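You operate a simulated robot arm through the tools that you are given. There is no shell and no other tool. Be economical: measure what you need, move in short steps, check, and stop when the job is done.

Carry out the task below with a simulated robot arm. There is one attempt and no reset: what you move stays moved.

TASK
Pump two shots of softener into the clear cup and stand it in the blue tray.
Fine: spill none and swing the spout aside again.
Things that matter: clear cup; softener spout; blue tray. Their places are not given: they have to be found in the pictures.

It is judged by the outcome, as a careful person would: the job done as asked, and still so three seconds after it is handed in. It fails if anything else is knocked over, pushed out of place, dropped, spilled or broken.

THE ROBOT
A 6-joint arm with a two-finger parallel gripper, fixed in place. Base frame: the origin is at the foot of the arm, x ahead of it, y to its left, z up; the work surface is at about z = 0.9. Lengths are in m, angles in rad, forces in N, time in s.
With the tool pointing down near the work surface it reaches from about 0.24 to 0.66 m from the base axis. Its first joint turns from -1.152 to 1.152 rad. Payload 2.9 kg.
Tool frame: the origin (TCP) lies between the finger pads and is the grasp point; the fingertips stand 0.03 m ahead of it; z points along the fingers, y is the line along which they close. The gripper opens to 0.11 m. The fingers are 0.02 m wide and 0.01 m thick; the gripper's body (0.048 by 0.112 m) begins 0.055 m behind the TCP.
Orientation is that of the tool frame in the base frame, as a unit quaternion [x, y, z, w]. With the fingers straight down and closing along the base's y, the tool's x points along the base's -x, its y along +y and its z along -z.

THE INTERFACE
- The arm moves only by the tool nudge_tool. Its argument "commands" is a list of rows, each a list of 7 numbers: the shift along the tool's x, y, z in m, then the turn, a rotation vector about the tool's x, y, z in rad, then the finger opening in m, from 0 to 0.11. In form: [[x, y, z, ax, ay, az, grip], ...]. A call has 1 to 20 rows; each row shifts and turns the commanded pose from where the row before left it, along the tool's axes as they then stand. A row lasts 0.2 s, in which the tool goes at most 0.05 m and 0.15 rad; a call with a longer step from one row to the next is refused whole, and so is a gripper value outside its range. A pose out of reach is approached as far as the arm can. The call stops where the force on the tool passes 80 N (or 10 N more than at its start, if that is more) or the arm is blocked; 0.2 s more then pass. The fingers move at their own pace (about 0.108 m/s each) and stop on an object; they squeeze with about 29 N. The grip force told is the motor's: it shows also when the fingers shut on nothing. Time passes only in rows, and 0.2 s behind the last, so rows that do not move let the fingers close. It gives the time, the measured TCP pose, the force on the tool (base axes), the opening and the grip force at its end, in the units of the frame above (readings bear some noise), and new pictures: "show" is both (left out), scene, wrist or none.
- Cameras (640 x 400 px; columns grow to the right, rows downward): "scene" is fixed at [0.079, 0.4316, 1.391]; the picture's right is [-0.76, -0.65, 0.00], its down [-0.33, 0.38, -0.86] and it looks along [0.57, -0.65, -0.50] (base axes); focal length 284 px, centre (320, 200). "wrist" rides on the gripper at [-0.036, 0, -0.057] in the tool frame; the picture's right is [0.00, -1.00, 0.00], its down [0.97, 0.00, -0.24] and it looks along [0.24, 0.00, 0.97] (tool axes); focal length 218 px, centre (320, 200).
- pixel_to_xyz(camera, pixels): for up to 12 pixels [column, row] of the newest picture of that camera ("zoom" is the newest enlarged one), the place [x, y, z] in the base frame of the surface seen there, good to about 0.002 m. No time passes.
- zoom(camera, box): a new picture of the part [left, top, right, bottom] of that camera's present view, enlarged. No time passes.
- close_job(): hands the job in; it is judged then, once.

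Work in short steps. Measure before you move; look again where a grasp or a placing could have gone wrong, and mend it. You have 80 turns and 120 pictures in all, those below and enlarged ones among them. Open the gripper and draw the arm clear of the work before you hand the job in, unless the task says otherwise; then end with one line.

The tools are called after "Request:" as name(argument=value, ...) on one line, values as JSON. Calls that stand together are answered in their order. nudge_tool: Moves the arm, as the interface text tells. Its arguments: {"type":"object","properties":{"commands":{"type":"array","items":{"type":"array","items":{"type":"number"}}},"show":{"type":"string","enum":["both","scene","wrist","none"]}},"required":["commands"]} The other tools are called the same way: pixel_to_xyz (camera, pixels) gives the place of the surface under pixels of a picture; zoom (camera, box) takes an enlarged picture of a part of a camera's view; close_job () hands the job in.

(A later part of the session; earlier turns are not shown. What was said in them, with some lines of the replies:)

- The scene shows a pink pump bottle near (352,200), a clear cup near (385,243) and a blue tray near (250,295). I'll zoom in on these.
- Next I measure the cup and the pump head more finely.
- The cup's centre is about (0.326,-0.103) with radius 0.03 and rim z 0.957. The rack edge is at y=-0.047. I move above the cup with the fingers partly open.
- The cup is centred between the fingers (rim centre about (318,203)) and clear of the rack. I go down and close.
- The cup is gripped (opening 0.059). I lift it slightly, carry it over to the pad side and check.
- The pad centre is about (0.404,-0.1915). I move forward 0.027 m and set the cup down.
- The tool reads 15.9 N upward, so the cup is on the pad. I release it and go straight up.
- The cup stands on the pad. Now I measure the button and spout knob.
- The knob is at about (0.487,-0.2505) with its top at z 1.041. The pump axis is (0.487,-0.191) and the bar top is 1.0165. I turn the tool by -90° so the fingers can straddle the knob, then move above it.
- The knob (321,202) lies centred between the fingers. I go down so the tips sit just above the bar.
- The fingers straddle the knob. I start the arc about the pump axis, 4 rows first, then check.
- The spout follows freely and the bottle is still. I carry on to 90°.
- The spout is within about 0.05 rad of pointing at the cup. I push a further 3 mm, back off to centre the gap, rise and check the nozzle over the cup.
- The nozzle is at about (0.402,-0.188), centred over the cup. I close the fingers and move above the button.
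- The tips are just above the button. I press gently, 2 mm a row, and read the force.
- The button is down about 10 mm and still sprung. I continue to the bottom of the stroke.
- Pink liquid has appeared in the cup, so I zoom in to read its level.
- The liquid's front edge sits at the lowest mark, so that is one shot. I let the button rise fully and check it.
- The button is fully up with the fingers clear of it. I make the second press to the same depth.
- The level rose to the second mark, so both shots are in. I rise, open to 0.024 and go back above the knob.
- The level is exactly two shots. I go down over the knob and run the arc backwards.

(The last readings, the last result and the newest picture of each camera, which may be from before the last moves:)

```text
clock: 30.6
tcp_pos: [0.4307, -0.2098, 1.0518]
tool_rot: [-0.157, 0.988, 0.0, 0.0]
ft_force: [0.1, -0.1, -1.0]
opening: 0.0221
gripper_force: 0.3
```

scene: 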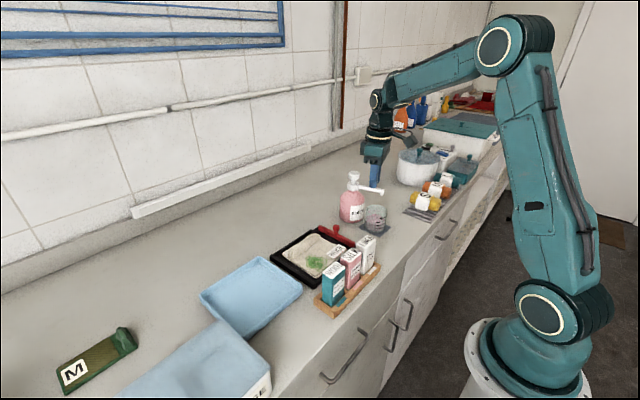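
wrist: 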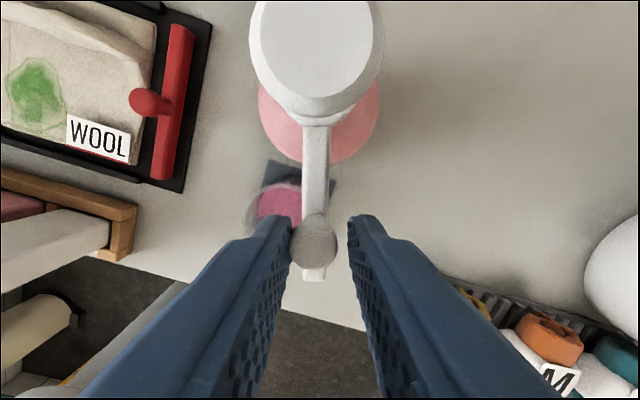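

The spout follows. I finish the remaining 12 rows, give a 3 mm push to take up the slack, back off and rise.

Request:
nudge_tool(commands=[[-0.00033, -0.00625, 0, 0, 0, -0.1047, 0.022], [-0.00033, -0.00625, 0, 0, 0, -0.1047, 0.022], [-0.00033, -0.00625, 0, 0, 0, -0.1047, 0.022], [-0.00033, -0.00625, 0, 0, 0, -0.1047, 0.022], [-0.00033, -0.00625, 0, 0, 0, -0.1047, 0.022], [-0.00033, -0.00625, 0, 0, 0, -0.1047, 0.022], [-0.00033, -0.00625, 0, 0, 0, -0.1047, 0.022], [-0.00033, -0.00625, 0, 0, 0, -0.1047, 0.022], [-0.00033, -0.00625, 0, 0, 0, -0.1047, 0.022], [-0.00033, -0.00625, 0, 0, 0, -0.1047, 0.022], [-0.00033, -0.00625, 0, 0, 0, -0.1047, 0.022], [-0.00033, -0.00625, 0, 0, 0, -0.1047, 0.022], [0, -0.003, 0, 0, 0, 0, 0.022], [0, 0, 0, 0, 0, 0, 0.022], [0, 0.003, 0, 0, 0, 0, 0.024], [0, 0, -0.03, 0, 0, 0, 0.024], [0, 0, -0.04, 0, 0, 0, 0.024], [0, 0, 0, 0, 0, 0, 0.024]])

Request:
zoom(camera="scene", box=[320, 150, 400, 240])

```text
clock: 34.4
tcp_pos: [0.486, -0.251, 1.1224]
tool_rot: [0.707, -0.707, 0.0, 0.0]
ft_force: [-0.4, -0.3, -0.3]
opening: 0.0243
gripper_force: 0.1
```

scene: 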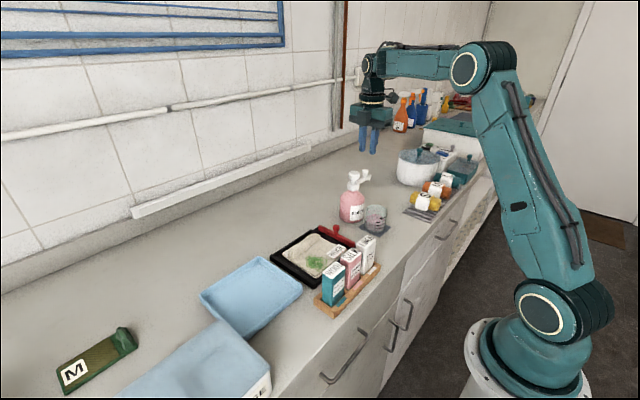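
wrist: 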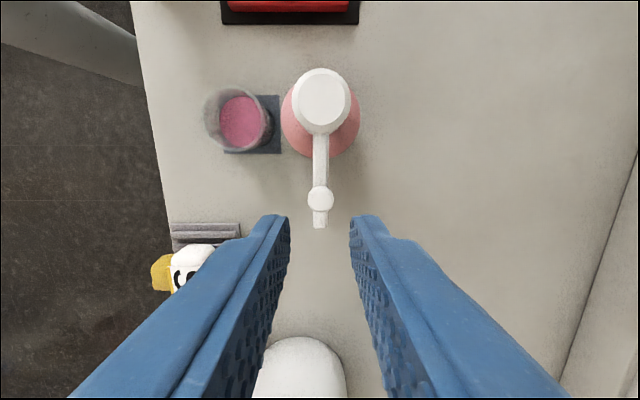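

```text
4.44 times, centred on (360, 195) of scene
```

zoom: 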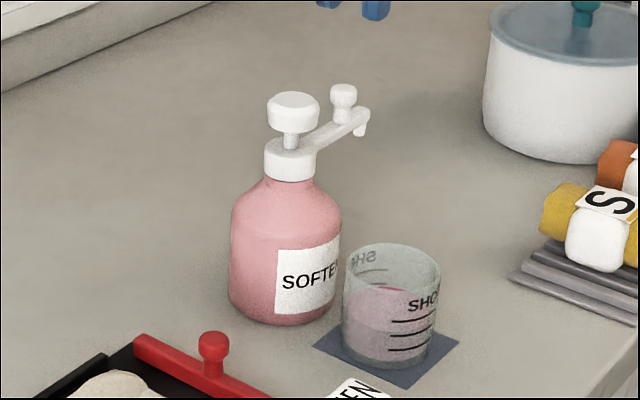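

The spout is back aside as before, with no spill. I move above the cup, turn the tool back and open.

Request:
nudge_tool(commands=[[-0.0203, 0.0273, 0, 0, 0, 0, 0.024], [-0.0203, 0.0273, 0, 0, 0, 0, 0.024], [-0.0204, 0.0274, 0, 0, 0, 0, 0.024], [0, 0, 0, 0, 0, 0.1428, 0.08], [0, 0, 0, 0, 0, 0.1428, 0.08], [0, 0, 0, 0, 0, 0.1428, 0.08], [0, 0, 0, 0, 0, 0.1428, 0.08], [0, 0, 0, 0, 0, 0.1428, 0.08], [0, 0, 0, 0, 0, 0.1428, 0.08], [0, 0, 0, 0, 0, 0.1428, 0.08], [0, 0, 0, 0, 0, 0.1428, 0.08], [0, 0, 0, 0, 0, 0.1428, 0.08], [0, 0, 0, 0, 0, 0.1428, 0.08], [0, 0, 0, 0, 0, 0.1428, 0.08], [0, 0, 0.03, 0, 0, 0, 0.08], [0, 0, 0, 0, 0, 0, 0.08]])

```text
clock: 37.8
tcp_pos: [0.4049, -0.1891, 1.092]
tool_rot: [0.0, 1.0, 0.0, -0.001]
ft_force: [-0.4, 0.0, -0.4]
opening: 0.08
gripper_force: 0.1
```

scene: 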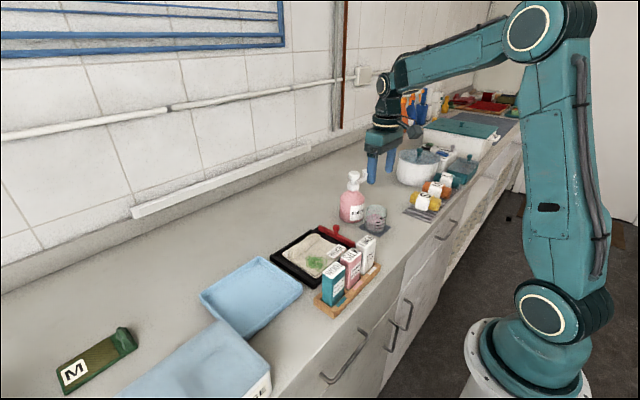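
wrist: 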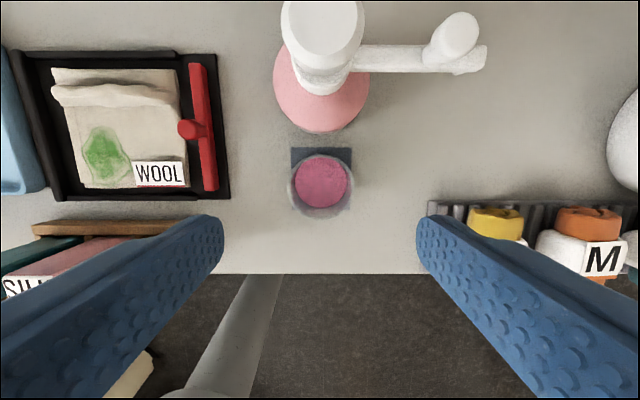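

The cup is centred (321,185). I go down to the earlier grasp height, close, and lift gently.

Request:
nudge_tool(commands=[[0, 0, 0.04, 0, 0, 0, 0.08], [0, 0, 0.04, 0, 0, 0, 0.08], [0, 0, 0.04, 0, 0, 0, 0.08], [0, 0, 0.025, 0, 0, 0, 0.08], [0, 0, 0.008, 0, 0, 0, 0.08], [0, 0, 0, 0, 0, 0, 0.075], [0, 0, 0, 0, 0, 0, 0.069], [0, 0, 0, 0, 0, 0, 0.064], [0, 0, 0, 0, 0, 0, 0.06], [0, 0, 0, 0, 0, 0, 0.05], [0, 0, 0, 0, 0, 0, 0.05]])

```text
clock: 40.2
tcp_pos: [0.4039, -0.1886, 0.939]
tool_rot: [-0.001, 1.0, 0.0, 0.001]
ft_force: [-0.6, 0.3, 0.0]
opening: 0.0594
gripper_force: 28.9
```

scene: 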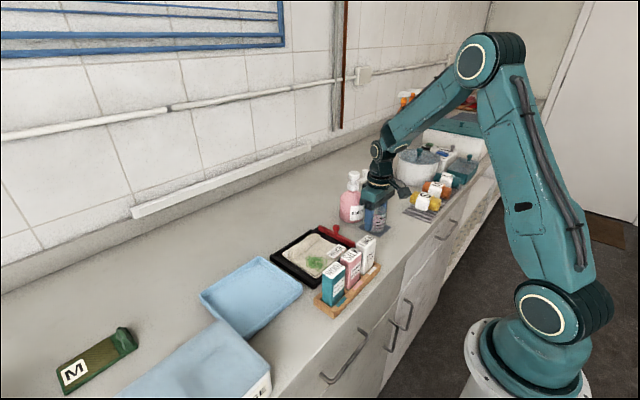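
wrist: 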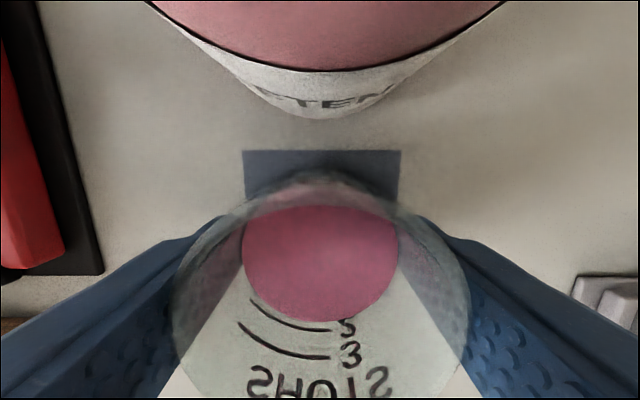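

Gripped at 0.059. I lift 0.1 m slowly.

Request:
nudge_tool(commands=[[0, 0, -0.004, 0, 0, 0, 0.05], [0, 0, -0.008, 0, 0, 0, 0.05], [0, 0, -0.012, 0, 0, 0, 0.05], [0, 0, -0.016, 0, 0, 0, 0.05], [0, 0, -0.02, 0, 0, 0, 0.05], [0, 0, -0.016, 0, 0, 0, 0.05], [0, 0, -0.012, 0, 0, 0, 0.05], [0, 0, -0.008, 0, 0, 0, 0.05], [0, 0, -0.004, 0, 0, 0, 0.05], [0, 0, 0, 0, 0, 0, 0.05]])

Request:
pixel_to_xyz(camera="scene", pixels=[[336, 229], [366, 240], [250, 295], [260, 275], [240, 310], [275, 295], [220, 298]])

```text
clock: 42.4
tcp_pos: [0.4057, -0.1893, 1.0401]
tool_rot: [-0.001, 1.0, 0.0, 0.001]
ft_force: [-0.1, -0.1, -0.7]
opening: 0.0593
gripper_force: 29.2
```

scene: 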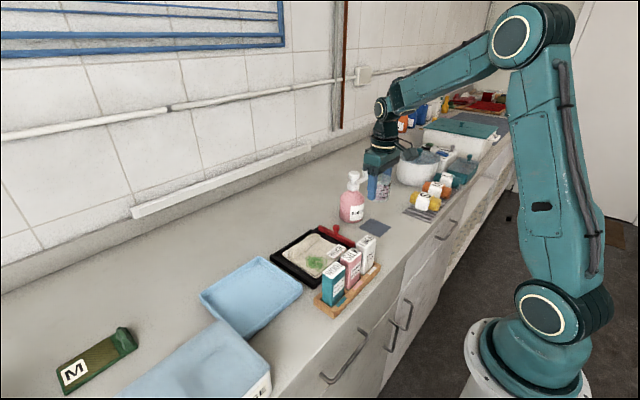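
wrist: 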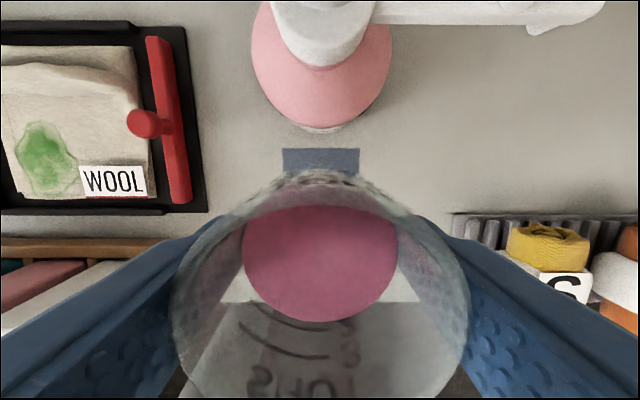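

```text
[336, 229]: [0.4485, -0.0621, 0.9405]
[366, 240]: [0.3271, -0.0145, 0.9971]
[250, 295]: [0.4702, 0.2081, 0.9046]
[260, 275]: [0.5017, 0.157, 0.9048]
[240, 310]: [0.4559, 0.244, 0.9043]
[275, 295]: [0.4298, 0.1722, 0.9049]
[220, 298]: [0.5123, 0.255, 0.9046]
```

The liquid stays level. I carry it smoothly over to the tray centre (0.468,0.205).

Request:
nudge_tool(commands=[[-0.001, 0.005, 0, 0, 0, 0, 0.05], [-0.002, 0.01, 0, 0, 0, 0, 0.05], [-0.003, 0.015, 0, 0, 0, 0, 0.05], [-0.003, 0.02, 0, 0, 0, 0, 0.05], [-0.0037, 0.0245, 0, 0, 0, 0, 0.05], [-0.0037, 0.0245, 0, 0, 0, 0, 0.05], [-0.0037, 0.0245, 0, 0, 0, 0, 0.05], [-0.0037, 0.0245, 0, 0, 0, 0, 0.05], [-0.0037, 0.0245, 0, 0, 0, 0, 0.05], [-0.0037, 0.0245, 0, 0, 0, 0, 0.05], [-0.0037, 0.0245, 0, 0, 0, 0, 0.05], [-0.0037, 0.0245, 0, 0, 0, 0, 0.05], [-0.0037, 0.0245, 0, 0, 0, 0, 0.05], [-0.0037, 0.0245, 0, 0, 0, 0, 0.05], [-0.0037, 0.0245, 0, 0, 0, 0, 0.05], [-0.0037, 0.0245, 0, 0, 0, 0, 0.05], [-0.003, 0.02, 0, 0, 0, 0, 0.05], [-0.003, 0.015, 0, 0, 0, 0, 0.05], [-0.002, 0.01, 0, 0, 0, 0, 0.05], [-0.001, 0.005, 0, 0, 0, 0, 0.05]])

```text
clock: 46.6
tcp_pos: [0.4673, 0.2054, 1.0403]
tool_rot: [-0.001, 1.0, 0.0, 0.001]
ft_force: [0.6, 0.3, -0.2]
opening: 0.059
gripper_force: 29.6
```

scene: 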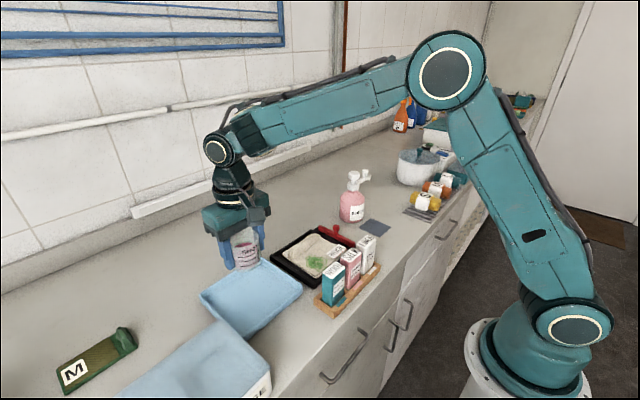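
wrist: 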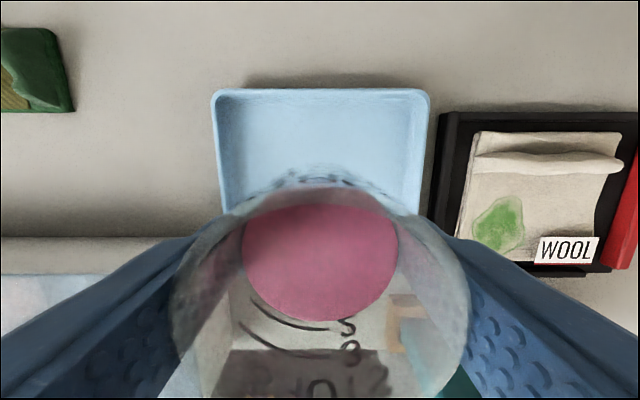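

The cup is centred over the tray (columns 213–430). I check the blue box's height next to it, then lower slowly to just above the floor.

Request:
pixel_to_xyz(camera="wrist", pixels=[[100, 245], [100, 270], [40, 290], [180, 240], [320, 92], [215, 150], [428, 150]])

Request:
nudge_tool(commands=[[0, 0, 0.005, 0, 0, 0, 0.05], [0, 0, 0.012, 0, 0, 0, 0.05], [0, 0, 0.016, 0, 0, 0, 0.05], [0, 0, 0.012, 0, 0, 0, 0.05], [0, 0, 0.005, 0, 0, 0, 0.05], [0, 0, 0, 0, 0, 0, 0.05]])

```text
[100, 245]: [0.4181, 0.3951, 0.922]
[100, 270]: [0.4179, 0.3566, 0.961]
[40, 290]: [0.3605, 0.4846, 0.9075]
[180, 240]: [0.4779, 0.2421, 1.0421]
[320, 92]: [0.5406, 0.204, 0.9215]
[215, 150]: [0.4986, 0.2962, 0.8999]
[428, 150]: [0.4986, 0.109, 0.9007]
```

```text
clock: 48.0
tcp_pos: [0.4661, 0.2046, 0.9907]
tool_rot: [-0.001, 1.0, 0.0, 0.001]
ft_force: [-1.0, -0.5, -1.0]
opening: 0.0593
gripper_force: 29.0
```

scene: 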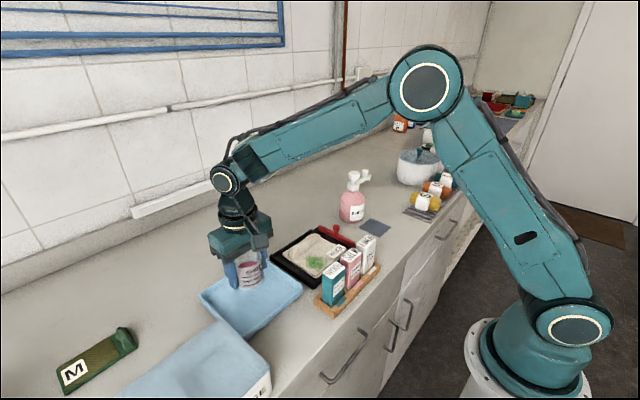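
wrist: 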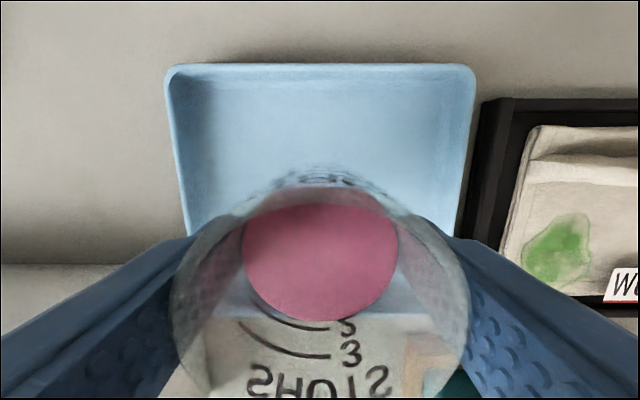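

Request:
nudge_tool(commands=[[0, 0, 0.008, 0, 0, 0, 0.05], [0, 0, 0.014, 0, 0, 0, 0.05], [0, 0, 0.012, 0, 0, 0, 0.05], [0, 0, 0.008, 0, 0, 0, 0.05], [0, 0, 0.003, 0, 0, 0, 0.05], [0, 0, 0, 0, 0, 0, 0.05]], show="scene")

```text
clock: 49.4
tcp_pos: [0.4674, 0.205, 0.9446]
tool_rot: [-0.001, 1.0, 0.0, -0.001]
ft_force: [0.4, 0.2, -1.3]
opening: 0.0593
gripper_force: 28.9
```

scene: 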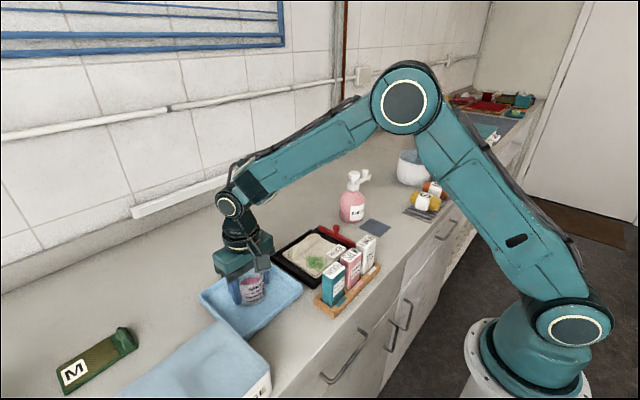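

No contact yet, so I lower in 1 mm steps.

Request:
nudge_tool(commands=[[0, 0, 0.001, 0, 0, 0, 0.05], [0, 0, 0.001, 0, 0, 0, 0.05], [0, 0, 0, 0, 0, 0, 0.05]], show="none")

```text
clock: 50.2
tcp_pos: [0.4676, 0.206, 0.9434]
tool_rot: [-0.002, 1.0, 0.001, 0.001]
ft_force: [-2.8, 0.2, 11.1]
opening: 0.0594
gripper_force: 29.0
```

Contact reads 11 N, so the cup stands on the tray floor. I open and withdraw straight up.

Request:
nudge_tool(commands=[[0, 0, -0.0005, 0, 0, 0, 0.06], [0, 0, 0, 0, 0, 0, 0.065], [0, 0, 0, 0, 0, 0, 0.075], [0, 0, 0, 0, 0, 0, 0.082], [0, 0, 0, 0, 0, 0, 0.082], [0, 0, -0.015, 0, 0, 0, 0.082], [0, 0, -0.03, 0, 0, 0, 0.082], [0, 0, -0.04, 0, 0, 0, 0.082], [0, 0, -0.04, 0, 0, 0, 0.082], [0, 0, -0.04, 0, 0, 0, 0.082], [0, 0, -0.04, 0, 0, 0, 0.082], [0, 0, -0.03, 0, 0, 0, 0.082], [0, 0, 0, 0, 0, 0, 0.082]])

Request:
zoom(camera="scene", box=[190, 220, 330, 340])

Request:
zoom(camera="scene", box=[310, 150, 420, 260])

```text
clock: 53.0
tcp_pos: [0.467, 0.205, 1.1776]
tool_rot: [-0.001, 1.0, 0.0, 0.0]
ft_force: [0.5, 0.2, -0.2]
opening: 0.0822
gripper_force: 0.1
```

scene: 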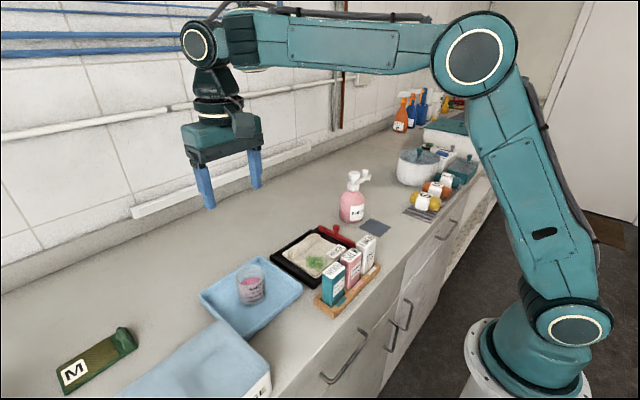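
wrist: 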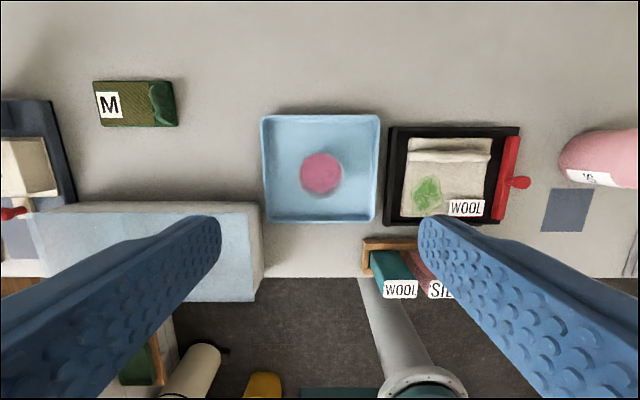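

```text
3.33 times, centred on (260, 280) of scene
```

zoom: 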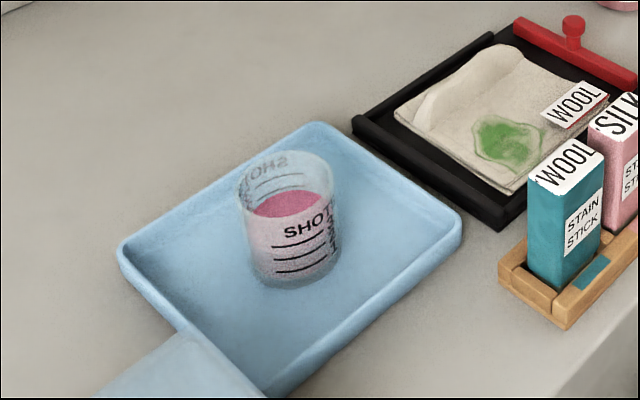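

```text
3.64 times, centred on (365, 205) of scene
```

zoom: 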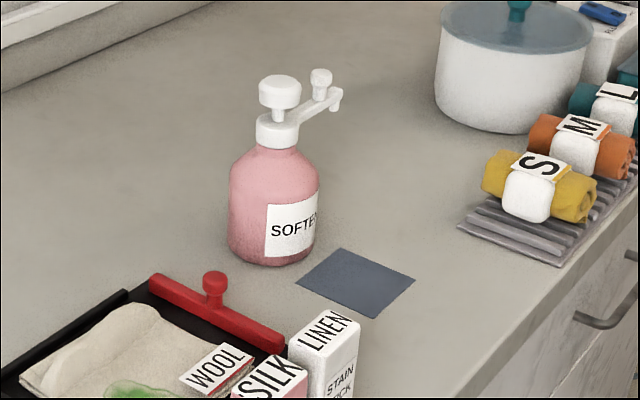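

The cup stands upright in the blue tray with two shots in it. The spout is aside, nothing is spilled, and the gripper is open and clear.

Request:
close_job()

```text
The job is handed in.
```

The clear cup holds two shots of softener and stands in the blue tray. Nothing was spilled, and the spout is swung aside again.
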